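You operate a simulated robot arm through the tools that you are given. There is no shell and no other tool.

The job below is to be done with a simulated robot arm. You get a single attempt, and the scene is never put back.

Task
Close the blower corner: flow 0, blower and light off, R75 in the teal tray, R200 under the cover.
Fine: don't touch the glass.

The check looks at the end state, three seconds after you hand in, the way a careful person would. Anything else that was tipped, shoved, dropped, spilled or broken makes it a failure. A push-on lid holds only when it is set on centred and level and pressed home; a screw cap is set on level and turned clockwise until tight.

Robot
A 7-joint arm with a fingered hand, fixed in place. Base frame: the origin is on the floor under the middle of its stand, x ahead of it, y to its left, z up; the work surface is at about z = 850. Lengths are in mm, angles in degrees, forces in N, time in s.
It reaches about 1228 mm from its shoulder. Its first joint turns from -115.0 to 115.0 degrees. Payload 5 kg.
The TCP is the grasp point between the finger pads, 32 mm short of the fingertips. In the tool frame z runs along the fingers and y along their closing line. The gripper opens to 160 mm; its body begins 89 mm behind the TCP. The gripper is a hand of 4 fingers: y runs from the thumb to the fingers, the wrist lies at [0, 0, -267] in the tool frame, and closing takes about 1.5 s.
Orientation is that of the tool frame in the base frame, as a unit quaternion [w, x, y, z]. With the fingers straight down and closing along the base's y, the tool's x points along the base's -x, its y along +y and its z along -z.

Tools
- The arm moves only by the tool play_rows. Its argument "rows" is a list of rows, each a list of 6 numbers: the shift along the tool's x, y, z in mm, then the turn, a rotation vector about the tool's x, y, z in degrees. In form: [[tx, ty, tz, rx, ry, rz], ...]. A call has 1 to 20 rows; each row shifts and turns the commanded pose from where the row before left it, along the tool's axes as they then stand. "claw" is the gripper command, from -1 (fully open) to 1 (shut), values between in proportion, set as the call begins (left out, the last holds). A row lasts 0.2 s, in which the tool goes at most 50 mm and 8.6 degrees; a call with a longer step from one row to the next is refused whole, and so is a gripper value outside its range. Where a pose cannot be reached the arm comes as near as it can. A force on the tool above 40 N (or 10 N above the force at the start of the call, whichever is more), or a blocked arm, ends the call early, and 0.2 s more pass. Each finger travels about 45 mm/s and halts on what it meets, pressing with about 25 N; the grip force reading is that of the motor and also rises with nothing between the fingers. The clock runs only during rows and for 0.2 s after the last one: add rows that do not move to give the fingers time. The reply holds the time, the measured pose of the TCP, the force on the tool along the base axes, the opening and the grip force, in the units named above and with some noise, with the torque about the TCP (base axes, N m) and any sound that the robot's microphone picked up.
- Cameras (640 x 400 px; columns grow to the right, rows downward): "scene" is fixed at [39.2, 499.9, 1603.1]; the picture's right is [-0.42, -0.91, 0.00], its down [-0.71, 0.33, -0.62] and it looks along [0.56, -0.26, -0.78] (base axes); focal length 344 px, centre (320, 200). "wrist" rides on the gripper at [80, -4, -114] in the tool frame; the picture's right is [0.05, 1.00, 0.00], its down [-0.82, 0.04, -0.58] and it looks along [-0.58, 0.03, 0.82] (tool axes); focal length 265 px, centre (320, 200).
- camera(camera): a new picture of that camera. No time passes.
- lift_body(by): slides the trunk up (or, below 0, down) by that many mm; the arm rides with it, the base frame stays. It gives what a move gives, with no picture.
- finger_targets(finger1, finger2, finger3, thumb_bend): sets how far each is bent, from 0 (flat) to 1 (curled in); at 0.3 the hand is open as for a grip, at 0.7 the pads meet at the TCP. One left out holds its place. A second passes; each finger stops where it meets its share of the squeeze, and holds until it gets a number again. A gripper value or a shape takes the hand back. It gives what a move gives, with no picture; readings hold the bend of each and the force on the fingers (four entries, about 0 where the hand has none), thumb and palm.
- set_grasp(shape): the hand has 4 fingers and takes this shape, open, in about a second: jaw (thumb against the fingers, like two jaws); tri (thumb and two fingers); tip (a fingertip pinch); poke (one finger out to press); point (the index stretched); flat (the hand flat); cup (the hand cupped); fist (a fist). The gripper value then closes the fingers along that shape, each until it touches; the sizes above hold for jaw. It gives what a move gives, with no picture.
- measure_at(camera, pixels): there is no depth. For up to 12 entries [column, row, z] of the newest picture of that camera ("zoom" is the newest enlarged one), the place [x, y] in the base frame at which the ray of that pixel passes the height z, good to about 2 mm, but the place of the scene camera against the robot may be out by one fixed shift of up to 18 mm in any direction. No time passes.
- enlarge(camera, box): a new picture of the part [left, top, right, bottom] of that camera's present view, enlarged. No time passes.
- finish_job(): hands the job in; it is judged then, once.

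Leave the gripper open and the arm clear of the work at the hand-in unless told otherwise.

The tools are called after ">>>" as a command line: name --pt "numbers of a row" for each row, then --argument value for the rest, lists and objects as JSON in quotes. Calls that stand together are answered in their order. play_rows: Moves the arm, as the interface text tells. Its arguments: {"type":"object","properties":{"rows":{"type":"array"},"claw":{"type":"number"}},"required":["rows"]} The other tools are called the same way: lift_body (by) moves the trunk up or down; set_grasp (shape) gives the hand a shape; finger_targets (finger1, finger2, finger3, thumb_bend) moves the fingers one by one; camera (camera) takes a picture; measure_at (camera, pixels) gives the place at which the rays of pixels pass given heights; enlarge (camera, box) takes an enlarged picture of a part of a camera's view; finish_job () hands the job in.

At the start:

```text
t: 0.0
eef_pos: [561.0, 478.5, 1226.5]
ee_rot: [0.0, 0.0, 1.0, 0.0]
wrist_force: [0.2, -0.2, 0.2]
torque: [-0.02, -0.02, 0.01]
grip_width: 159.9
gripper_force: 0.0
shape: jaw
bend: [0.3, 0.3, 0.3, 0.3]
finger forces: [0.0, 0.0, 0.0, 0.1, 0.0, 0.1]
trunk travel left (down, up): [-550.0, 440.0]
```

scene: 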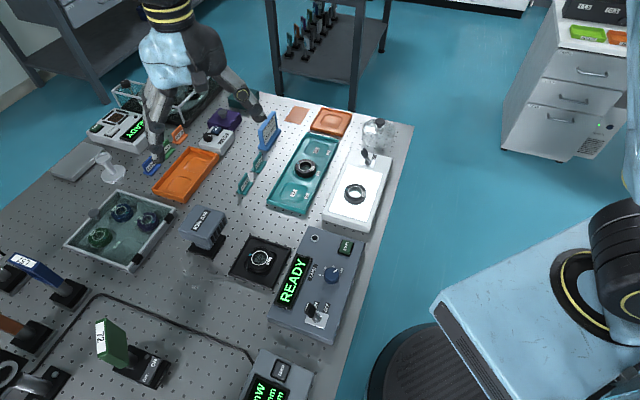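
wrist: 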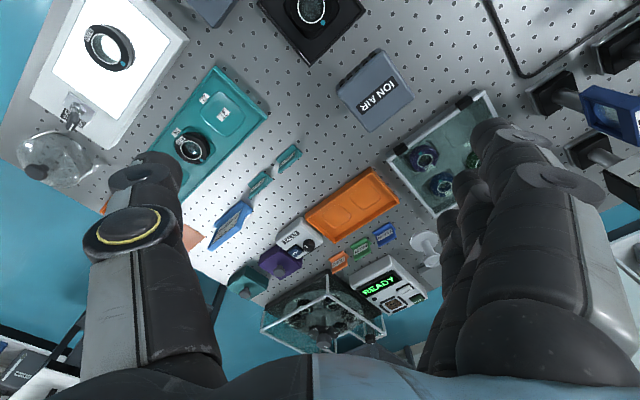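

I see an optics bench. There is a teal tray around (303,175) with a ring in it, a white light box at (357,193) with a ring on it, a black stage with a ring at (260,260), and a blue control box at (315,285) reading READY. I'll enlarge several parts of the view to read the labels.

>>> enlarge --camera "scene" --box '[220, 90, 420, 215]'

>>> enlarge --camera "scene" --box '[170, 200, 370, 325]'

>>> enlarge --camera "scene" --box '[40, 80, 240, 205]'

>>> enlarge --camera "scene" --box '[40, 180, 200, 280]'

>>> enlarge --camera "scene" --box '[0, 240, 320, 400]'

```text
3.20 times, centred on (320, 152) of scene
```

zoom: 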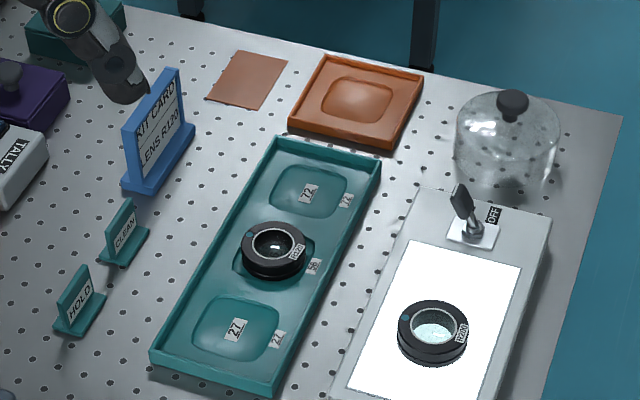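

```text
3.20 times, centred on (270, 262) of scene
```

zoom: 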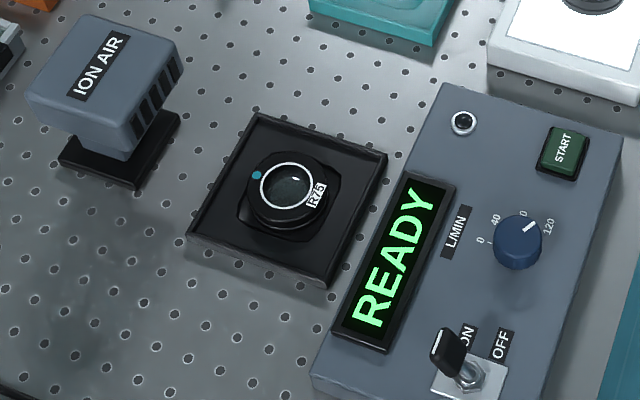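

```text
3.20 times, centred on (140, 142) of scene
```

zoom: 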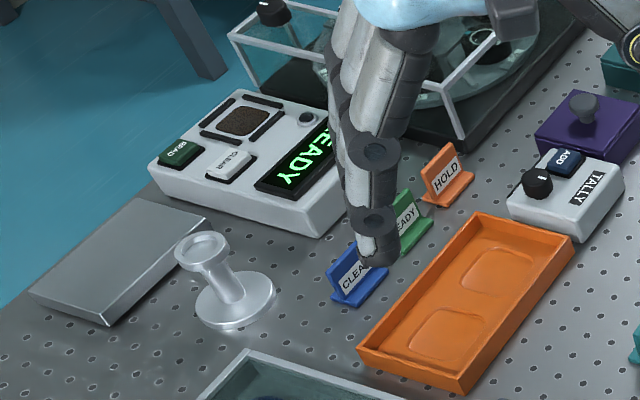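

```text
4.00 times, centred on (120, 230) of scene
```

zoom: 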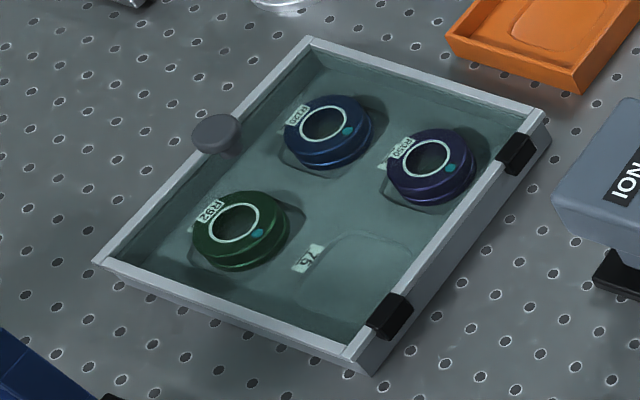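

```text
2.00 times, centred on (160, 320) of scene
```

zoom: 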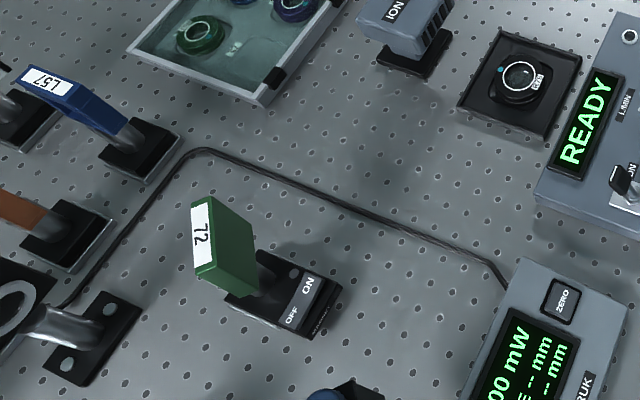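

I can see R75 on the black nest and R200 on the light box, and there is a glass dome at (376,135). I'll zoom further in on the labels, the card, the dome, and the toggles.

>>> enlarge --camera "scene" --box '[265, 130, 345, 180]'

>>> enlarge --camera "scene" --box '[260, 165, 340, 215]'

>>> enlarge --camera "scene" --box '[320, 105, 416, 165]'

>>> enlarge --camera "scene" --box '[230, 105, 294, 205]'

>>> enlarge --camera "scene" --box '[320, 165, 400, 225]'

>>> enlarge --camera "scene" --box '[280, 225, 370, 345]'

>>> enlarge --camera "wrist" --box '[20, 0, 270, 250]'

```text
8.00 times, centred on (305, 155) of scene
```

zoom: 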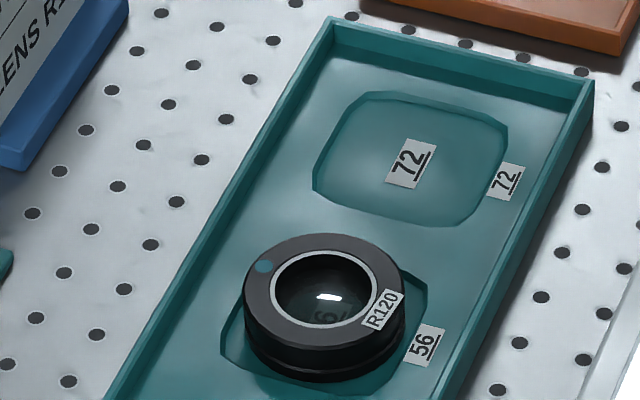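

```text
8.00 times, centred on (300, 190) of scene
```

zoom: 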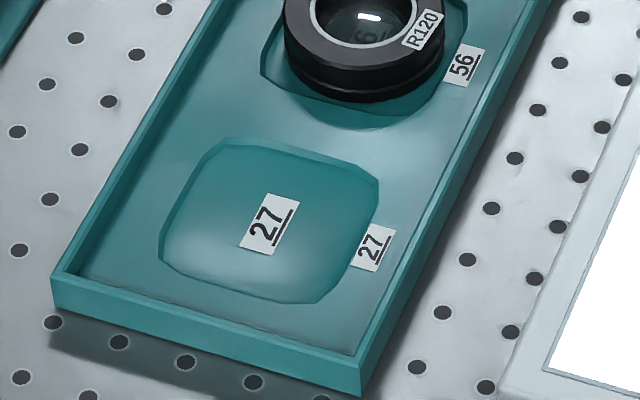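

```text
6.67 times, centred on (368, 135) of scene
```

zoom: 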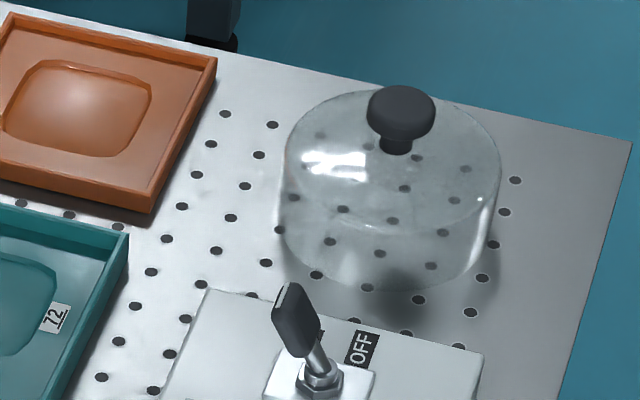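

```text
4.00 times, centred on (262, 155) of scene
```

zoom: 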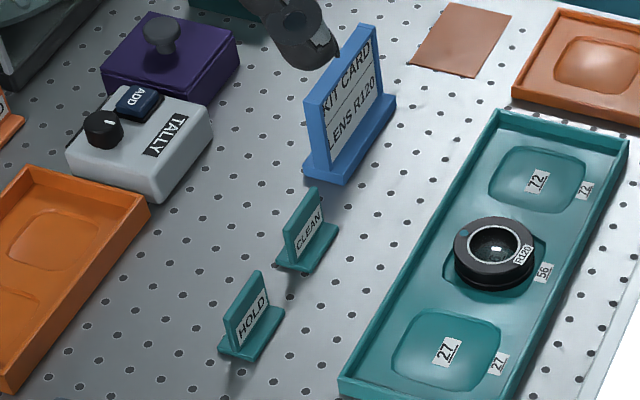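

```text
6.67 times, centred on (360, 195) of scene
```

zoom: 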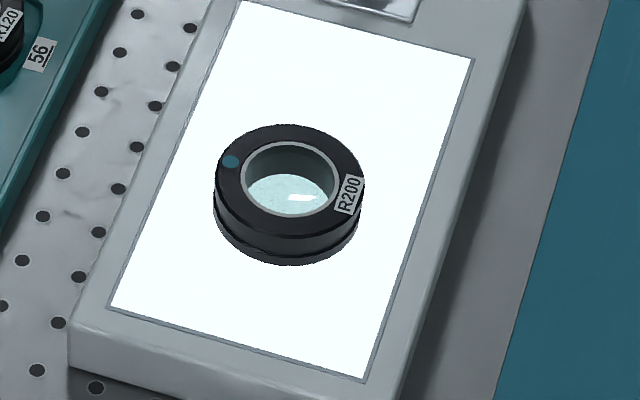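

```text
3.33 times, centred on (325, 285) of scene
```

zoom: 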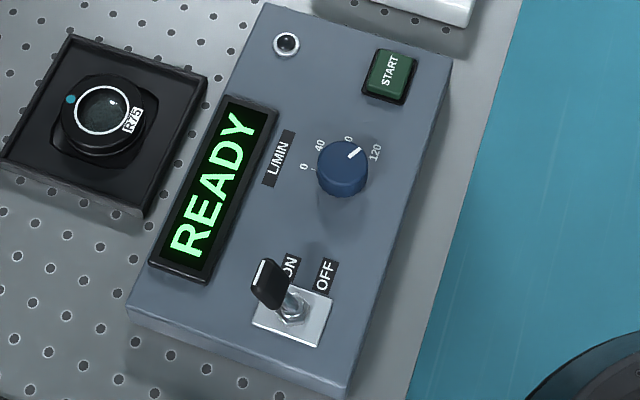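

```text
1.60 times, centred on (145, 125) of wrist
```

zoom: 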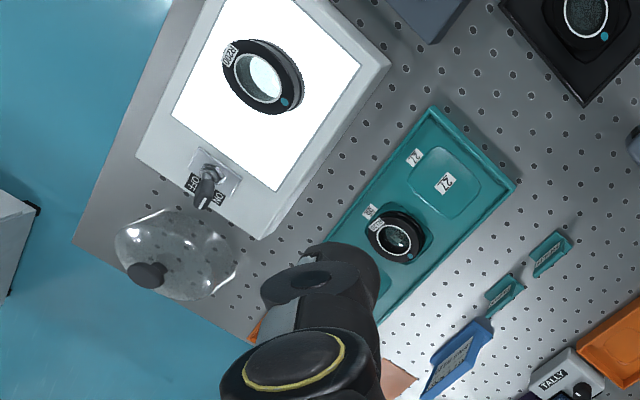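

The teal tray has cells 27, 56 (holding R120) and 72, so 27 and 72 are free. Next I'll measure rough positions with both cameras.

>>> measure_at --camera "scene" --pixels '[[356, 192, 900], [356, 192, 880], [376, 150, 850], [379, 122, 950], [260, 262, 870], [332, 274, 900], [316, 310, 910], [366, 157, 900], [305, 167, 870], [295, 195, 855], [317, 148, 855], [331, 122, 855]]'

>>> measure_at --camera "zoom" --pixels '[[262, 77, 900], [262, 77, 880], [147, 275, 950], [205, 190, 900], [395, 238, 870], [446, 182, 855], [585, 15, 870], [516, 185, 870], [432, 107, 870], [553, 256, 850], [508, 296, 850], [207, 200, 900]]'

```text
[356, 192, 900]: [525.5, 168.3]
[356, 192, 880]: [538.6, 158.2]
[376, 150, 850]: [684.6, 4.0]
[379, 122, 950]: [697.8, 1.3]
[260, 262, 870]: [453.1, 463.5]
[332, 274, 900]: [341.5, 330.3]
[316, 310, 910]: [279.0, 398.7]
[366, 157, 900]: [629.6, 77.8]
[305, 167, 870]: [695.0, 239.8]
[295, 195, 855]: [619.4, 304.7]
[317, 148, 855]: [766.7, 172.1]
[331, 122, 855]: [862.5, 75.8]
```

```text
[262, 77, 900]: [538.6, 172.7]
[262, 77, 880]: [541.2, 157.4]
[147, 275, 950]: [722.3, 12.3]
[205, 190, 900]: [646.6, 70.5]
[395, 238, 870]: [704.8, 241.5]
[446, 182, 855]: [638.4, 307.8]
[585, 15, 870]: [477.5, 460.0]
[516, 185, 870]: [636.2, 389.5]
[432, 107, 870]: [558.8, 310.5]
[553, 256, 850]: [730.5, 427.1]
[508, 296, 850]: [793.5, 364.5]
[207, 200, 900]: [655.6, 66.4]
```

The two cameras disagree by about 13 mm in x, so I'll trust the wrist camera. I'll move back at a safe height to look down on the blower box, which is near (330,350).

>>> play_rows --pt "36 -13 8 0 0 0" --pt "36 -13 8 0 0 0" --pt "36 -13 8 0 0 0" --pt "36 -13 8 0 0 0" --pt "36 -13 8 0 0 0" --pt "36 -13 8 0 0 0" --pt "36 -13 8 0 0 0" --pt "36 -13 8 0 0 0" --pt "36 -13 8 0 0 0" --pt "36 -13 8 0 0 0" --pt "0 0 0 0 0 0"

>>> camera --camera "wrist"

>>> camera --camera "scene"

```text
t: 2.4
eef_pos: [202.0, 348.1, 1142.4]
ee_rot: [0.0, 0.0, 1.0, 0.0]
wrist_force: [-0.5, 0.3, -0.6]
torque: [0.01, -0.02, 0.01]
grip_width: 159.8
gripper_force: 0.0
shape: jaw
bend: [0.3, 0.3, 0.3, 0.3]
finger forces: [0.0, 0.0, 0.0, 0.1, 0.1, 0.0]
trunk travel left (down, up): [-550.0, 440.0]
```

```text
taken
```

wrist: 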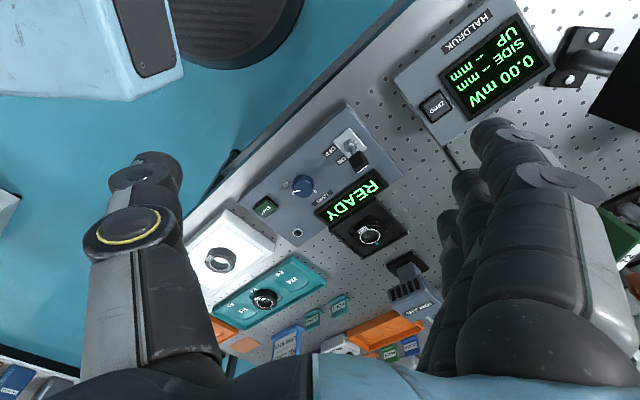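

```text
taken
```

scene: 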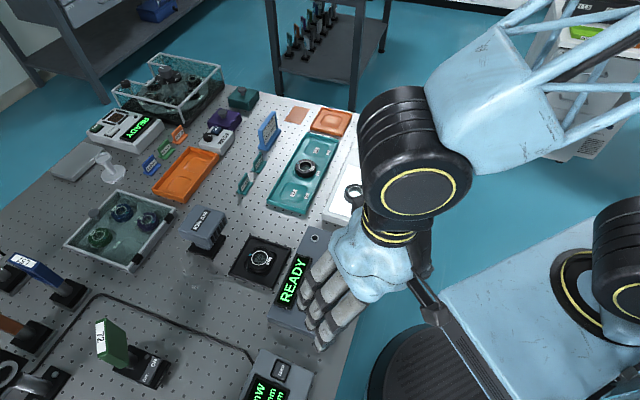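

The arm reached (202,348,1142). The blower box now sits at about (320,185) in the wrist view, so I'll zoom in on it.

>>> enlarge --camera "wrist" --box '[230, 100, 410, 260]'

>>> enlarge --camera "wrist" --box '[270, 130, 380, 210]'

```text
2.50 times, centred on (320, 180) of wrist
```

zoom: 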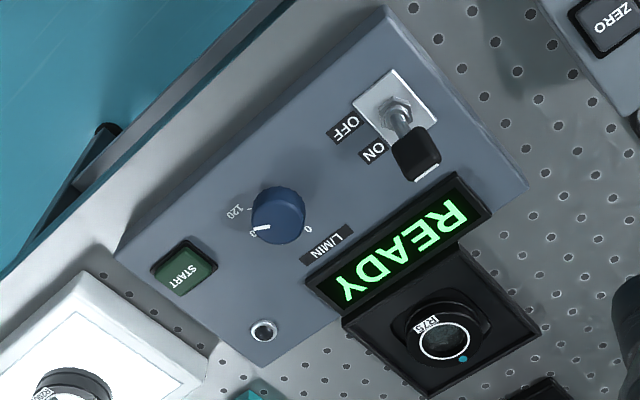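

```text
5.00 times, centred on (325, 170) of wrist
```

zoom: 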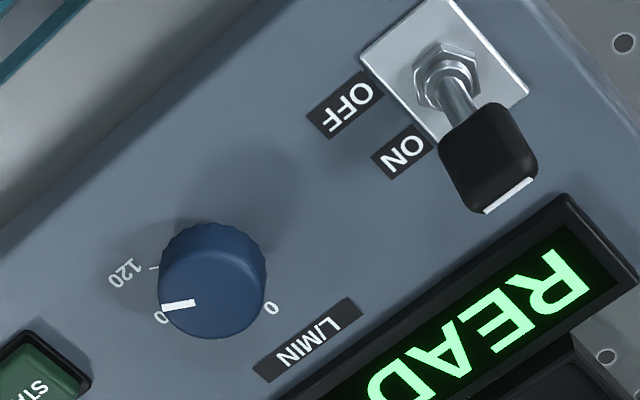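

The knob pointer sits near 80, with 0 at the lower right of the knob in this flipped view, and the toggle paddle leans to ON. I'll measure these points at several heights to use with parallax.

>>> measure_at --camera "zoom" --pixels '[[212, 280, 900], [212, 280, 920], [212, 280, 940], [490, 165, 900], [490, 165, 920], [490, 165, 940], [447, 80, 880], [447, 80, 900], [180, 305, 920], [273, 308, 900], [155, 268, 900], [344, 105, 890]]'

>>> measure_at --camera "scene" --pixels '[[332, 273, 900], [332, 273, 920], [332, 273, 940], [309, 308, 900], [309, 308, 920], [309, 308, 940], [318, 318, 880], [318, 318, 900], [320, 275, 890], [342, 270, 890]]'

```text
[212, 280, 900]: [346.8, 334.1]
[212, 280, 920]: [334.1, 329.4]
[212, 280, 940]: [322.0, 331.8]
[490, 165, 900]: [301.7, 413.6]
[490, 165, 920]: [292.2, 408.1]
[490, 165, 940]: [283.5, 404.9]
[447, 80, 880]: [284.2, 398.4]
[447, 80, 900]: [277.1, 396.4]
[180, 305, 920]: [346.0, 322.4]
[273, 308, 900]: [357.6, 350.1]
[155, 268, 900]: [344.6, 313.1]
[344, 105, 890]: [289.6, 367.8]
```

```text
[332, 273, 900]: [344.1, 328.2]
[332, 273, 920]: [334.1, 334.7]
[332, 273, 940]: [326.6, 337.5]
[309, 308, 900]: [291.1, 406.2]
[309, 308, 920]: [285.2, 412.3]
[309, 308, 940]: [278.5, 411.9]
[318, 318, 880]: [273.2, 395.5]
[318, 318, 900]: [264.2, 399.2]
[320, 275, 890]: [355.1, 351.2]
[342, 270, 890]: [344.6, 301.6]
```

I want to learn how the hand shapes look before working. I'll try poke and tip here at a safe height, beginning with poke.

>>> set_grasp --shape "poke"

>>> enlarge --camera "scene" --box '[260, 180, 460, 380]'

>>> camera --camera "wrist"

```text
t: 3.3
eef_pos: [203.3, 349.5, 1142.8]
ee_rot: [0.0, 0.0, 1.0, 0.0]
wrist_force: [0.3, -0.2, 0.2]
torque: [-0.02, 0.02, -0.03]
grip_width: 0.2
gripper_force: 0.2
shape: poke
bend: [1.0, 1.0, 1.0, 0.47]
finger forces: [0.1, 0.0, 0.1, 0.0, 0.1, 0.1]
trunk travel left (down, up): [-550.0, 440.0]
```

```text
2.00 times, centred on (360, 280) of scene
```

zoom: 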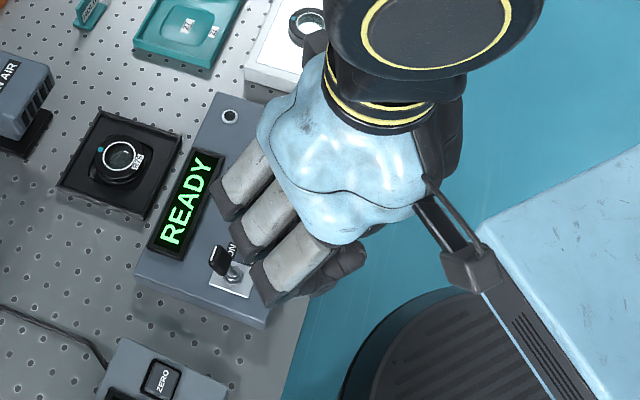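

```text
taken
```

wrist: 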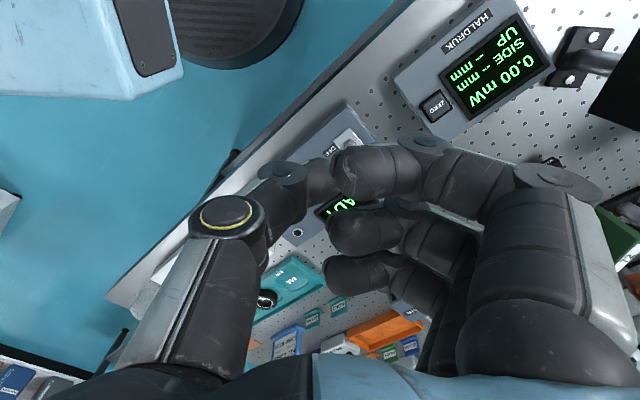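

In poke the fingers curl and the thumb sits at 0.47. I'll look at point and then tip.

>>> set_grasp --shape "point"

>>> camera --camera "wrist"

>>> enlarge --camera "scene" --box '[260, 180, 460, 380]'

>>> set_grasp --shape "tip"

>>> camera --camera "wrist"

>>> enlarge --camera "scene" --box '[260, 180, 460, 380]'

>>> set_grasp --shape "tri"

>>> camera --camera "wrist"

>>> enlarge --camera "scene" --box '[260, 180, 460, 380]'

```text
t: 4.2
eef_pos: [203.8, 349.8, 1143.4]
ee_rot: [0.0, 0.0, 1.0, 0.0]
wrist_force: [1.0, -0.2, 0.4]
torque: [-0.01, -0.03, -0.01]
grip_width: 152.3
gripper_force: 0.0
shape: point
bend: [0.3, 1.0, 1.0, 0.54]
finger forces: [0.0, 0.0, 0.0, 0.0, 0.0, 0.0]
trunk travel left (down, up): [-550.0, 440.0]
```

```text
taken
```

wrist: 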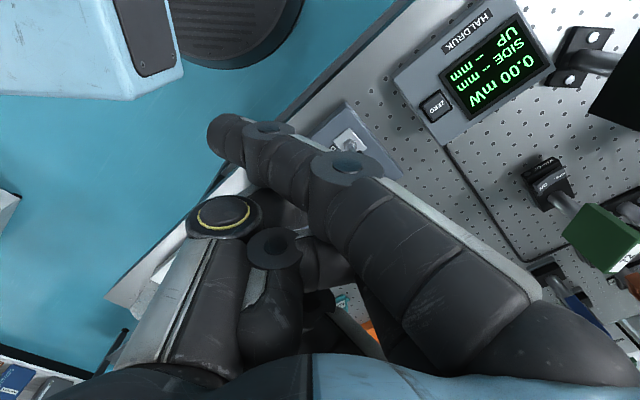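

```text
2.00 times, centred on (360, 280) of scene
```

zoom: 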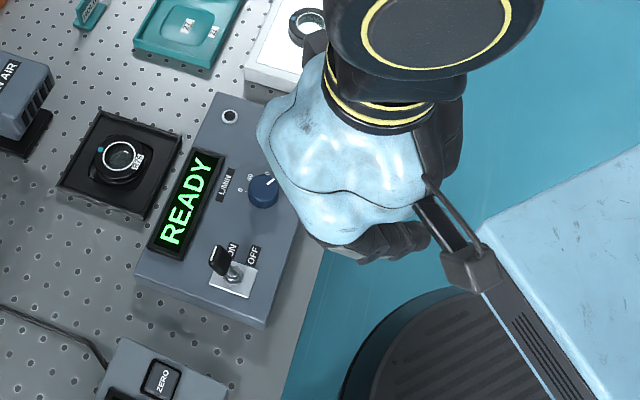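

```text
t: 5.1
eef_pos: [202.8, 348.8, 1142.5]
ee_rot: [-0.001, 0.0, 1.0, 0.0]
wrist_force: [0.7, -0.1, 0.5]
torque: [0.02, -0.01, 0.0]
grip_width: 159.8
gripper_force: 0.0
shape: tip
bend: [0.01, 0.3, 0.01, 0.3]
finger forces: [0.1, 0.1, 0.0, 0.1, 0.0, 0.1]
trunk travel left (down, up): [-550.0, 440.0]
```

```text
taken
```

wrist: 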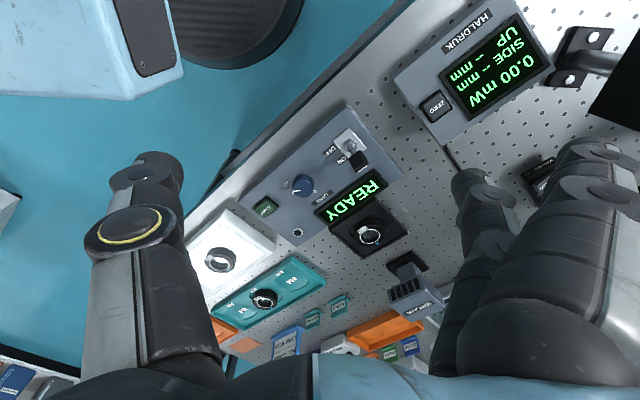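

```text
2.00 times, centred on (360, 280) of scene
```

zoom: 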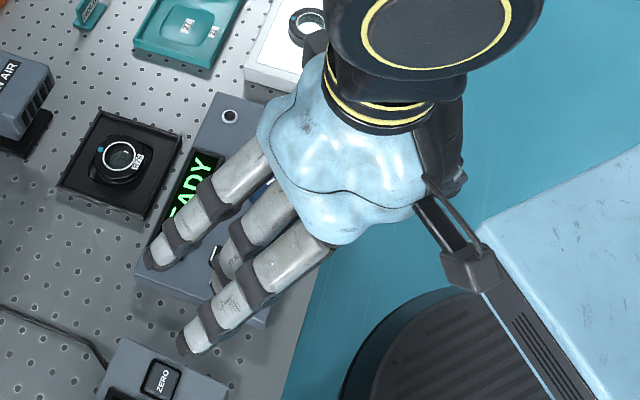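

```text
t: 6.0
eef_pos: [201.9, 349.2, 1143.1]
ee_rot: [0.0, 0.001, 1.0, 0.0]
wrist_force: [-0.6, 0.1, -0.5]
torque: [0.0, -0.03, -0.07]
grip_width: 159.9
gripper_force: 0.1
shape: tri
bend: [0.3, 0.3, 0.01, 0.3]
finger forces: [0.1, 0.0, 0.0, 0.1, 0.0, 0.0]
trunk travel left (down, up): [-550.0, 440.0]
```

```text
taken
```

wrist: 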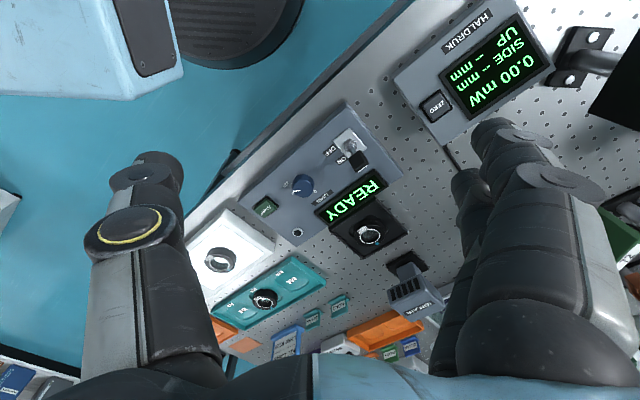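

```text
2.00 times, centred on (360, 280) of scene
```

zoom: 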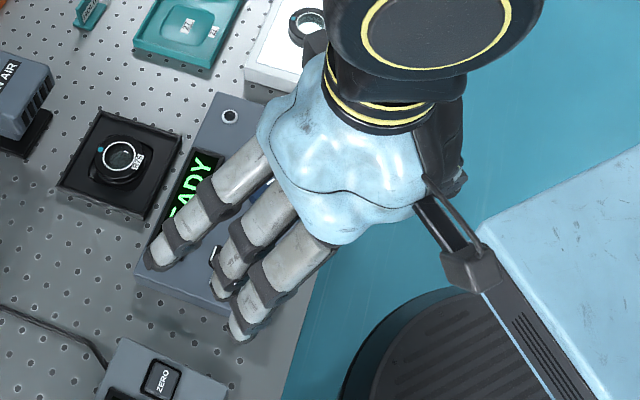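

Tip pinches the middle finger against the thumb, with the outer fingers held flat. I'll go back to jaw and move lower for a closer second view of the knob and toggle.

>>> play_rows --pt "-10 -4 33 0 0 0" --pt "-10 -4 33 0 0 0" --pt "-10 -3 33 0 0 0" --pt "-8 -3 33 0 0 0" --pt "0 0 0 0 0 0"

>>> camera --camera "wrist"

>>> enlarge --camera "wrist" --box '[240, 120, 440, 245]'

```text
t: 7.2
eef_pos: [239.7, 335.0, 1015.0]
ee_rot: [0.0, 0.0, 1.0, 0.0]
wrist_force: [0.1, -0.5, 0.1]
torque: [0.01, 0.03, 0.0]
grip_width: 160.0
gripper_force: 0.1
shape: tri
bend: [0.3, 0.3, 0.01, 0.3]
finger forces: [0.1, 0.0, 0.1, 0.0, 0.0, 0.0]
trunk travel left (down, up): [-550.0, 440.0]
```

```text
taken
```

wrist: 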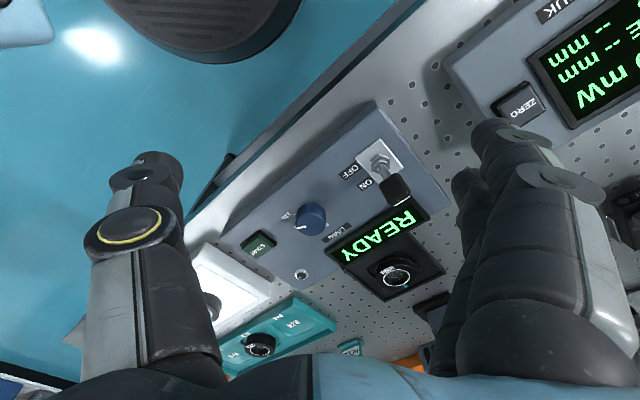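

```text
3.20 times, centred on (340, 182) of wrist
```

zoom: 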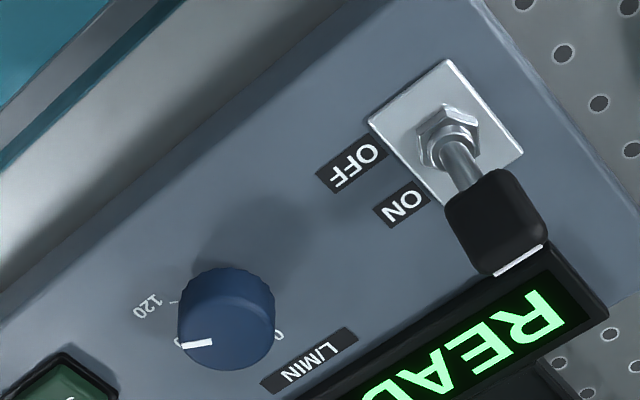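

In this zoom the knob top is near (228,325), the OFF label is near (352,163), and the paddle tip is near (515,255). I'll measure these at several heights.

>>> measure_at --camera "zoom" --pixels '[[352, 163, 880], [352, 163, 900], [402, 204, 880], [402, 204, 900], [309, 360, 880], [309, 360, 900], [228, 325, 900], [228, 325, 920], [497, 220, 900], [497, 220, 940], [447, 140, 890], [195, 343, 920]]'

```text
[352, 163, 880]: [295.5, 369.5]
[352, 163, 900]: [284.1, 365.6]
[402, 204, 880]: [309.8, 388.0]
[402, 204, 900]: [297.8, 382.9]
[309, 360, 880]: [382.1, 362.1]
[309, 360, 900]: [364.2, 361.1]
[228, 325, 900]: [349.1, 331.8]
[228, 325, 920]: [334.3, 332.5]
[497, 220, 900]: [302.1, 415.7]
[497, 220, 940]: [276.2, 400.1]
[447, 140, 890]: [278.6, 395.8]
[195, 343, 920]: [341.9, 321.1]
```

Parallax between these two views is too small for good heights. I'll use the scene camera to compare the box's top and bottom corners.

>>> enlarge --camera "scene" --box '[250, 260, 360, 360]'

```text
4.00 times, centred on (305, 310) of scene
```

zoom: 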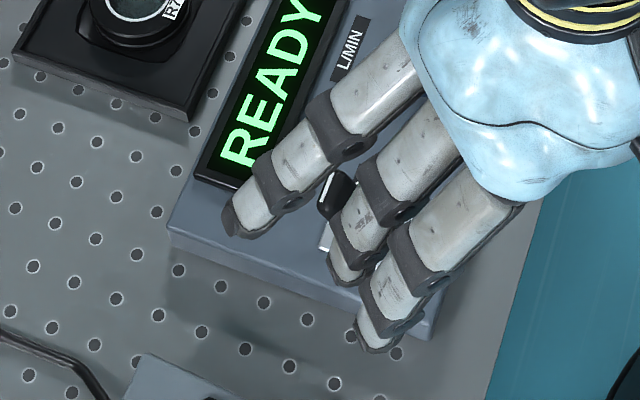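

The box's left corner shows its top near (172,230) and its bottom near (170,249). I'll measure both.

>>> measure_at --camera "zoom" --pixels '[[169, 250, 850], [172, 230, 870], [172, 230, 880], [172, 230, 890], [188, 121, 850], [188, 107, 860], [188, 107, 870], [437, 340, 850], [440, 325, 870]]'

```text
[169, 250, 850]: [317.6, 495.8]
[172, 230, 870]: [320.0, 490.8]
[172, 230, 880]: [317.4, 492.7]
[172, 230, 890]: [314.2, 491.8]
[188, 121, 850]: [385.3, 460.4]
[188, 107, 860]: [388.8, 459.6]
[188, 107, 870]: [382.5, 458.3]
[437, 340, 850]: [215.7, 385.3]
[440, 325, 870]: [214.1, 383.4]
```

The box top looks close to z = 880. To get better parallax I'll shift the wrist camera 130 mm in y.

>>> play_rows --pt "0 43 0 0 0 0" --pt "0 43 0 0 0 0" --pt "0 44 0 0 0 0" --pt "0 0 0 0 0 0"

>>> enlarge --camera "wrist" --box '[140, 120, 340, 245]'

```text
t: 8.2
eef_pos: [241.3, 465.4, 1013.4]
ee_rot: [0.0, 0.0, 1.0, 0.0]
wrist_force: [-0.6, -0.1, 1.0]
torque: [-0.01, -0.03, -0.03]
grip_width: 159.7
gripper_force: 0.0
shape: tri
bend: [0.3, 0.3, 0.01, 0.3]
finger forces: [0.0, 0.0, 0.0, 0.1, 0.0, 0.0]
trunk travel left (down, up): [-550.0, 440.0]
```

```text
3.20 times, centred on (240, 182) of wrist
```

zoom: 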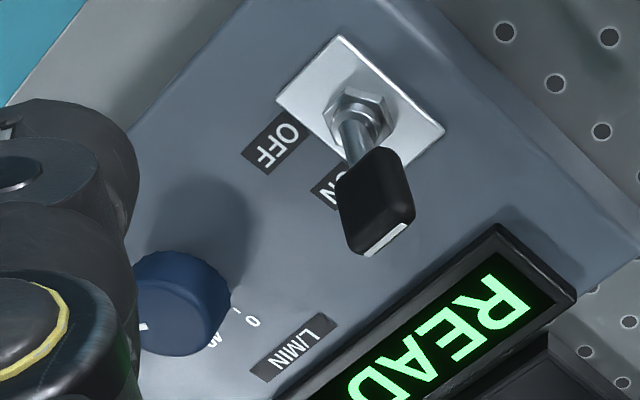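

The OFF label is at (276,141), L/MIN at (293,347), and the paddle tip line at (387,240). I'll measure them.

>>> measure_at --camera "zoom" --pixels '[[276, 141, 870], [276, 141, 880], [276, 141, 900], [293, 347, 870], [293, 347, 880], [293, 347, 900], [387, 240, 900], [387, 240, 920], [387, 240, 940], [180, 310, 900], [180, 310, 920], [360, 115, 890]]'

```text
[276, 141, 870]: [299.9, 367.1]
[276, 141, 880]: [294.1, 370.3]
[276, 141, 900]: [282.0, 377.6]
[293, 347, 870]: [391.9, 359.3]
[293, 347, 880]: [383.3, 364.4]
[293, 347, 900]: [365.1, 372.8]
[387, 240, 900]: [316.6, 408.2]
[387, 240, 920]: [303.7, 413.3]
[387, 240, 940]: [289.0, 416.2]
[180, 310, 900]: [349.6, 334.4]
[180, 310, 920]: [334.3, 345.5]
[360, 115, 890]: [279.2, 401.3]
```

The box top is about z = 877, and the knob top is about 898 at roughly (349,332). Next I'll measure the dial's 0 label and its tick.

>>> measure_at --camera "zoom" --pixels '[[252, 321, 877], [236, 311, 877], [213, 338, 877], [147, 328, 898], [180, 306, 898], [360, 115, 880], [387, 240, 910]]'

>>> enlarge --camera "wrist" --box '[170, 180, 250, 230]'

```text
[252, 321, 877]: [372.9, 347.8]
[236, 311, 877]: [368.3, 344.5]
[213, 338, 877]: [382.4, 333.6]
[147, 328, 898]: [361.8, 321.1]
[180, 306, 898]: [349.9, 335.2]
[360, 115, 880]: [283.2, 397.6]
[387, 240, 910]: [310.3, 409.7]
```

```text
8.00 times, centred on (210, 205) of wrist
```

zoom: 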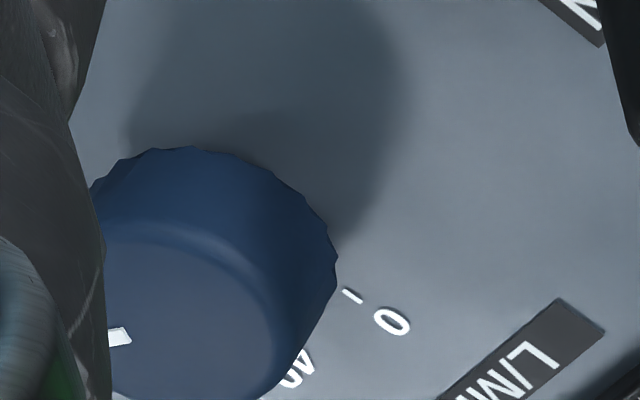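

The 0 tick lies at about +34° (base) from the knob centre and the pointer is near -43°, so the knob needs about +77°. I'll set jaw and go straight above the knob.

>>> set_grasp --shape "jaw"

>>> play_rows --pt "-22 -27 0 0 0 0" --pt "-22 -27 0 0 0 0" --pt "-22 -27 0 0 0 0" --pt "-21 -26 0 0 0 0" --pt "-21 -26 0 0 0 0" --pt "0 0 0 0 0 0"

>>> camera --camera "wrist"

>>> enlarge --camera "wrist" --box '[260, 80, 380, 155]'

```text
t: 9.1
eef_pos: [241.4, 464.1, 1014.0]
ee_rot: [0.0, 0.0, 1.0, 0.0]
wrist_force: [-0.5, -0.2, 0.3]
torque: [0.02, -0.02, -0.01]
grip_width: 159.8
gripper_force: 0.1
shape: jaw
bend: [0.3, 0.3, 0.3, 0.3]
finger forces: [0.1, 0.0, 0.1, 0.0, 0.1, 0.0]
trunk travel left (down, up): [-550.0, 440.0]
```

```text
t: 10.5
eef_pos: [348.0, 333.8, 1014.5]
ee_rot: [0.0, 0.001, 1.0, 0.0]
wrist_force: [-0.2, -0.1, -0.1]
torque: [0.01, -0.01, 0.0]
grip_width: 159.8
gripper_force: 0.1
shape: jaw
bend: [0.3, 0.3, 0.3, 0.3]
finger forces: [0.1, 0.0, 0.1, 0.1, 0.0, 0.1]
trunk travel left (down, up): [-550.0, 440.0]
```

```text
taken
```

wrist: 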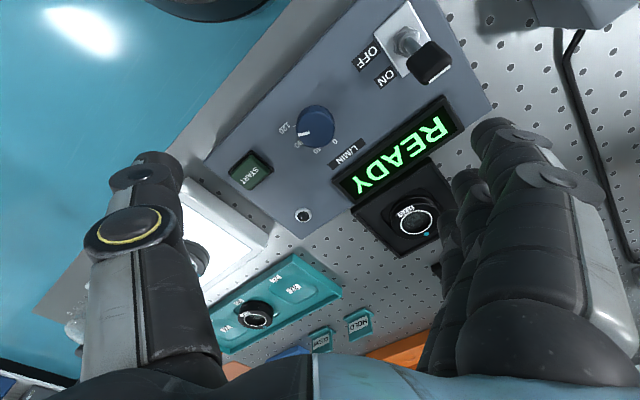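

```text
5.33 times, centred on (320, 118) of wrist
```

zoom: 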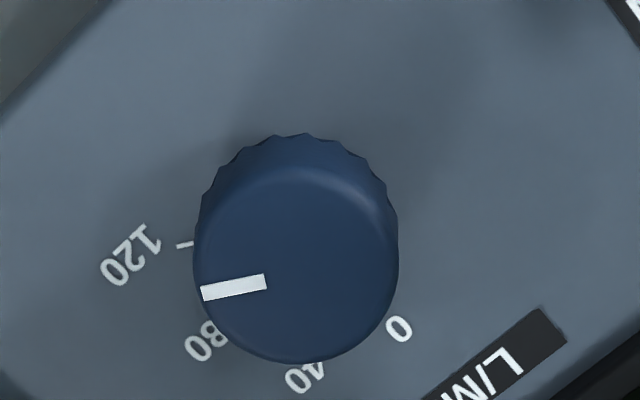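

Now the dial reads clearly: 120, 80, 40 and 0, with the pointer between 80 and 120. I'll measure the centre, pointer and labels.

>>> measure_at --camera "zoom" --pixels '[[297, 270, 898], [203, 293, 898], [266, 281, 898], [399, 329, 877], [185, 245, 877], [207, 342, 877], [306, 377, 877], [131, 255, 877], [297, 150, 877], [195, 262, 898], [399, 262, 898], [297, 362, 898]]'

```text
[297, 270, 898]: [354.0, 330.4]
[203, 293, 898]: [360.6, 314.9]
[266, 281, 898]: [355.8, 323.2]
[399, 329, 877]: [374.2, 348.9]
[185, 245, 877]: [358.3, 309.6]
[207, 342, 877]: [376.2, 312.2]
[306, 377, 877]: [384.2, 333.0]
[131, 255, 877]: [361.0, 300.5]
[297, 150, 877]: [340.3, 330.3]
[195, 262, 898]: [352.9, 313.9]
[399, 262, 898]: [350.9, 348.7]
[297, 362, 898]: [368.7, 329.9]
```

The knob centre is about (351,331). The pointer is near -60° and 0 is near +38°, so the turn is about +98°. Before closing in I'll check where the display bezel and START button edges are.

>>> measure_at --camera "wrist" --pixels '[[335, 181, 885], [391, 139, 885], [443, 97, 885], [265, 158, 885], [272, 172, 885], [300, 214, 880], [430, 80, 900]]'

```text
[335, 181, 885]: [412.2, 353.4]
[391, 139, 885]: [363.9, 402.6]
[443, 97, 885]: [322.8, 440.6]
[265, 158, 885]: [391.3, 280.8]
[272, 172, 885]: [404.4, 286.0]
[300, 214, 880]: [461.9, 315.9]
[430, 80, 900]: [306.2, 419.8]
```

The bezel is 59 mm from the knob and START is 64 mm away, so a compact jaw has room. I'll pre-close to about 60 mm, centre over the knob, and turn the hand -10° first.

>>> play_rows --pt "-3.3 -2.6 0 0 0 0" --pt "0 0 0 0 0 5" --pt "0 0 0 0 0 5" --pt "0 0 20 0 0 0" --pt "0 0 20 0 0 0" --pt "0 0 0 0 0 0" --pt "0 0 0 0 0 0" --claw 0.25

>>> camera --camera "wrist"

>>> enlarge --camera "scene" --box '[260, 180, 460, 380]'

```text
t: 12.1
eef_pos: [348.7, 328.1, 973.9]
ee_rot: [-0.001, 0.088, 0.996, 0.001]
wrist_force: [-0.1, -0.2, -0.8]
torque: [0.0, 0.04, -0.02]
grip_width: 60.9
gripper_force: 0.1
shape: jaw
bend: [0.73, 0.73, 0.73, 0.7]
finger forces: [0.1, 0.0, 0.1, 0.1, 0.0, 0.1]
trunk travel left (down, up): [-550.0, 440.0]
```

```text
taken
```

wrist: 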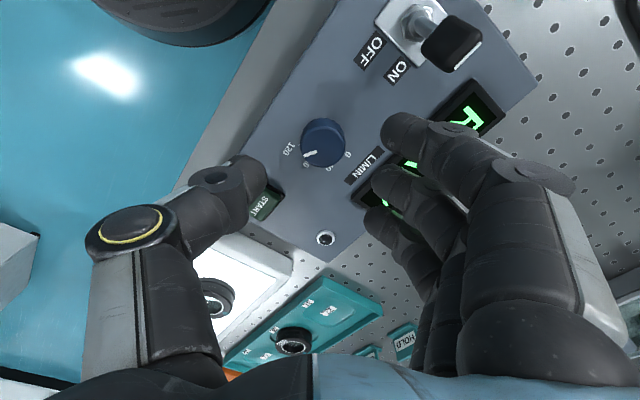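

```text
2.00 times, centred on (360, 280) of scene
```

zoom: 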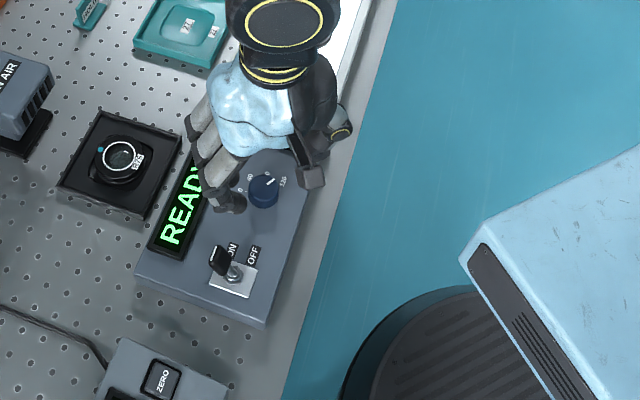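

The hand is pre-closed to 61 mm around the knob axis. I'll zoom in to check centring before going lower.

>>> enlarge --camera "wrist" --box '[270, 100, 390, 175]'

>>> play_rows --pt "0 0 0 0 0 0"

```text
5.33 times, centred on (330, 138) of wrist
```

zoom: 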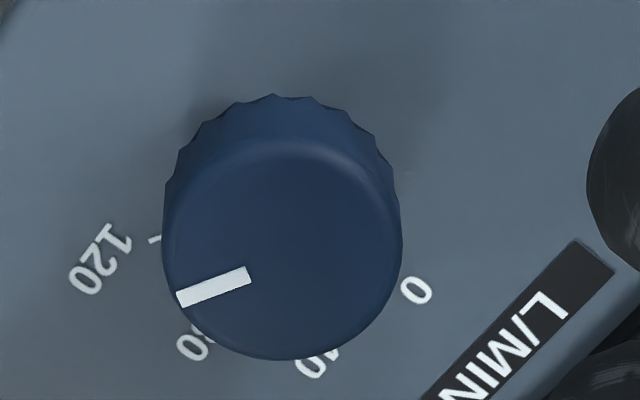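

```text
t: 12.5
eef_pos: [349.6, 328.6, 974.8]
ee_rot: [0.0, 0.087, 0.996, 0.0]
wrist_force: [-1.3, 0.2, 0.4]
torque: [0.02, 0.01, -0.01]
grip_width: 61.0
gripper_force: 0.1
shape: jaw
bend: [0.73, 0.73, 0.73, 0.7]
finger forces: [0.0, 0.0, 0.1, 0.1, 0.0, 0.0]
trunk travel left (down, up): [-550.0, 440.0]
```

>>> measure_at --camera "zoom" --pixels '[[283, 250, 898], [166, 235, 898], [402, 235, 898], [285, 360, 898], [200, 290, 898], [416, 291, 877], [285, 145, 898]]'

```text
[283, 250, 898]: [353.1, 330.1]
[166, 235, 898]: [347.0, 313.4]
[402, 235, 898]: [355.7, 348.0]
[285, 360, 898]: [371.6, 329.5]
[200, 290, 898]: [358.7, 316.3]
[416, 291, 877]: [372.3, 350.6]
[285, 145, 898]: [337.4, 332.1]
```

The knob centre is near (353,331), so I'll shift about 4 mm and descend so the fingertips come just above the box, with TCP at about 916.

>>> play_rows --pt "-3 2.9 0 0 0 0" --pt "0 0 15 0 0 0" --pt "0 0 15 0 0 0" --pt "0 0 15 0 0 0" --pt "0 0 8 0 0 0" --pt "0 0 5 0 0 0" --pt "0 0 0 0 0 0"

>>> camera --camera "wrist"

>>> enlarge --camera "scene" --box '[300, 220, 380, 300]'

```text
t: 14.1
eef_pos: [353.9, 329.5, 916.6]
ee_rot: [-0.001, 0.088, 0.996, 0.0]
wrist_force: [-3.1, -0.4, 8.1]
torque: [0.24, -0.25, 0.01]
grip_width: 59.7
gripper_force: 0.1
shape: jaw
bend: [0.73, 0.73, 0.75, 0.7]
finger forces: [0.1, 0.1, 7.4, 0.1, 0.1, 0.0]
trunk travel left (down, up): [-550.0, 440.0]
```

```text
taken
```

wrist: 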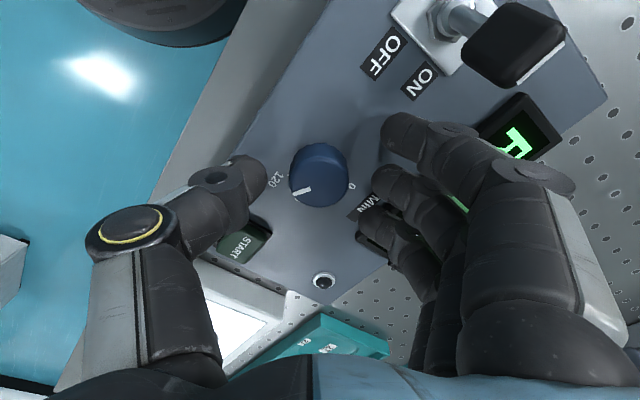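

```text
5.00 times, centred on (340, 260) of scene
```

zoom: 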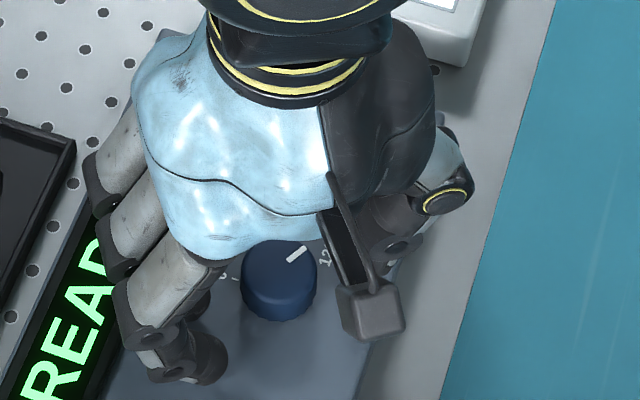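

Finger 3 is pressing lightly (7 N) on the display bezel. I'll lift, narrow the opening to 46 mm, and come down again.

>>> play_rows --pt "0 0 -10 0 0 0" --pt "0 0 -5 0 0 0" --pt "0 0 0 0 0 0" --pt "0 0 0 0 0 0" --claw 0.42

>>> enlarge --camera "wrist" --box '[220, 90, 440, 260]'

```text
t: 15.1
eef_pos: [354.3, 329.9, 931.9]
ee_rot: [-0.001, 0.087, 0.996, -0.001]
wrist_force: [-0.3, 1.2, -0.3]
torque: [-0.01, -0.01, 0.02]
grip_width: 47.0
gripper_force: 0.1
shape: jaw
bend: [0.73, 0.73, 0.73, 0.7]
finger forces: [0.0, 0.0, 0.1, 0.0, 0.0, 0.0]
trunk travel left (down, up): [-550.0, 440.0]
```

```text
2.35 times, centred on (330, 175) of wrist
```

zoom: 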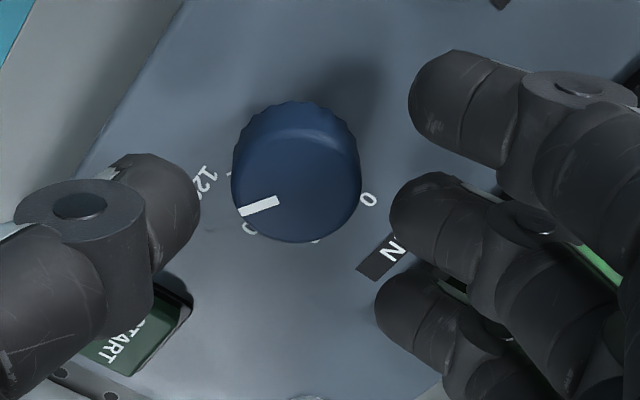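

The knob is centred between the thumb and middle finger. I'll descend to about TCP 914.

>>> play_rows --pt "0 0 7 0 0 0" --pt "0 0 5 0 0 0" --pt "0 0 5 0 0 0" --pt "0 0 0 0 0 0"

>>> enlarge --camera "wrist" --box '[220, 90, 440, 260]'

```text
t: 16.1
eef_pos: [353.9, 330.0, 915.4]
ee_rot: [0.0, 0.088, 0.996, 0.0]
wrist_force: [0.0, -0.5, 0.2]
torque: [0.0, -0.04, -0.03]
grip_width: 46.9
gripper_force: 0.1
shape: jaw
bend: [0.73, 0.73, 0.73, 0.7]
finger forces: [0.1, 0.0, 0.0, 0.1, 0.0, 0.0]
trunk travel left (down, up): [-550.0, 440.0]
```

```text
2.35 times, centred on (330, 175) of wrist
```

zoom: 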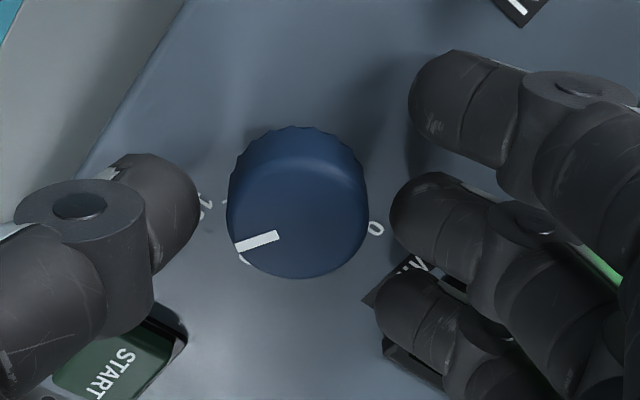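

There is no contact, and the knob lies between the thumb and finger 2. I'll close gently to grip it.

>>> play_rows --pt "0 0 0 0 0 0" --pt "0 0 0 0 0 0" --pt "0 0 0 0 0 0" --pt "0 0 0 0 0 0" --claw 0.68

>>> enlarge --camera "wrist" --box '[220, 90, 440, 260]'

```text
t: 17.1
eef_pos: [353.0, 328.3, 914.5]
ee_rot: [-0.001, 0.088, 0.996, 0.0]
wrist_force: [-0.3, -8.5, -1.7]
torque: [-0.09, 0.0, 0.04]
grip_width: 12.5
gripper_force: 23.9
shape: jaw
bend: [0.68, 0.73, 0.68, 0.7]
finger forces: [0.0, 10.0, 0.1, 0.0, 18.5, 0.1]
trunk travel left (down, up): [-550.0, 440.0]
```

```text
2.35 times, centred on (330, 175) of wrist
```

zoom: 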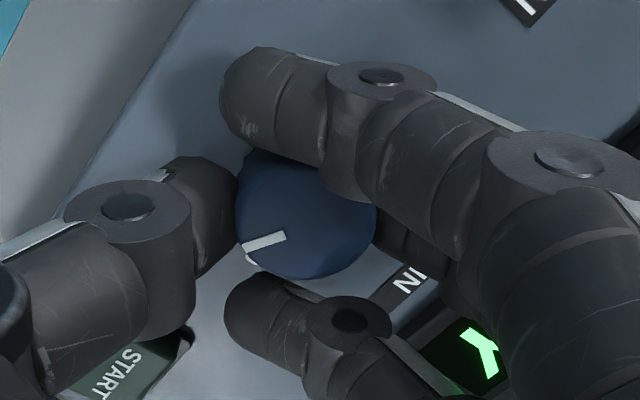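

The middle finger and thumb hold the knob. I'll turn counter-clockwise (base +z) in steps, starting with 48°.

>>> play_rows --pt "0 0 0 0 0 -8" --pt "0 0 0 0 0 -8" --pt "0 0 0 0 0 -8" --pt "0 0 0 0 0 -8" --pt "0 0 0 0 0 -8" --pt "0 0 0 0 0 -8" --pt "0 0 0 0 0 0"

>>> enlarge --camera "wrist" --box '[220, 90, 440, 260]'

```text
t: 18.7
eef_pos: [354.4, 330.5, 914.3]
ee_rot: [0.0, -0.327, 0.945, 0.001]
wrist_force: [17.2, -6.5, 9.9]
torque: [-0.11, -0.27, 0.01]
grip_width: 12.7
gripper_force: 24.9
shape: jaw
bend: [0.68, 0.73, 0.68, 0.7]
finger forces: [0.1, 11.1, 0.0, 0.0, 26.5, 0.0]
trunk travel left (down, up): [-550.0, 440.0]
```

```text
2.35 times, centred on (330, 175) of wrist
```

zoom: 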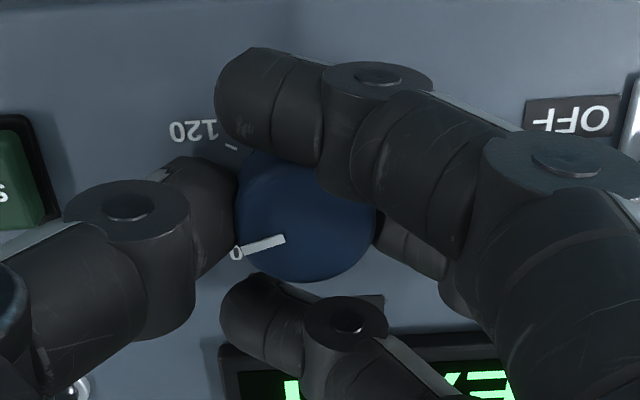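

The knob follows the hand, with the pointer now near 40. I'll turn another 46°.

>>> play_rows --pt "0 0 0 0 0 -8" --pt "0 0 0 0 0 -8" --pt "0 0 0 0 0 -8" --pt "0 0 0 0 0 -8" --pt "0 0 0 0 0 -8" --pt "0 0 0 0 0 -6" --pt "0 0 0 0 0 0"

>>> camera --camera "wrist"

>>> enlarge --camera "wrist" --box '[220, 90, 440, 260]'

```text
t: 20.3
eef_pos: [353.8, 331.8, 914.1]
ee_rot: [0.0, -0.67, 0.742, 0.0]
wrist_force: [10.8, 11.7, 4.8]
torque: [0.23, -0.15, 0.05]
grip_width: 12.7
gripper_force: 25.6
shape: jaw
bend: [0.68, 0.73, 0.68, 0.71]
finger forces: [0.1, 12.3, 0.0, 0.1, 23.2, 0.0]
trunk travel left (down, up): [-550.0, 440.0]
```

```text
taken
```

wrist: 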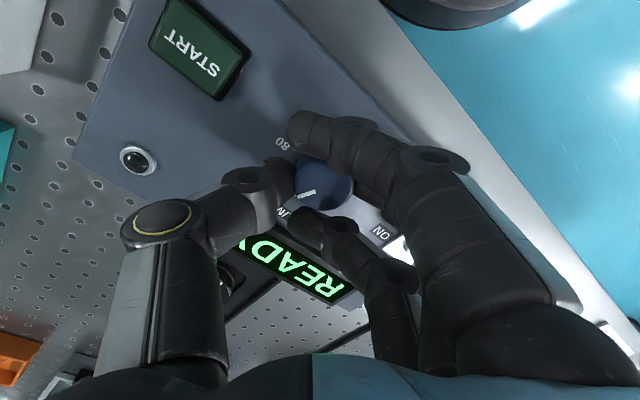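

```text
2.35 times, centred on (330, 175) of wrist
```

zoom: 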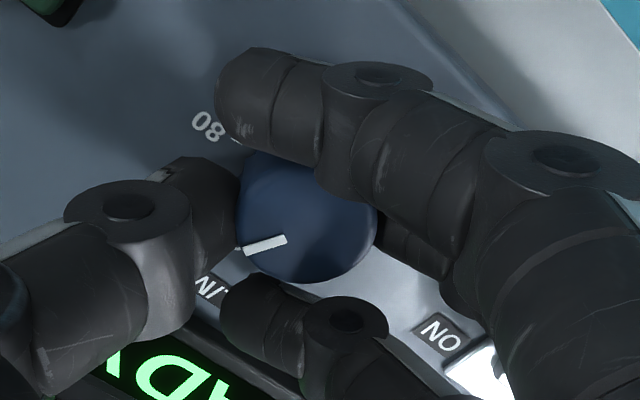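

The hand has turned 94°. I'll measure the pointer's present direction.

>>> measure_at --camera "zoom" --pixels '[[244, 249, 898], [286, 239, 898], [305, 215, 898], [305, 284, 898], [238, 215, 898], [377, 215, 898]]'

```text
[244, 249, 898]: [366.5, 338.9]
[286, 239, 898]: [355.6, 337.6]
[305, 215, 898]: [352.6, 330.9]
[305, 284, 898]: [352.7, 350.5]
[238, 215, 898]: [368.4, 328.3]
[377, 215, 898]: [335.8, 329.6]
```

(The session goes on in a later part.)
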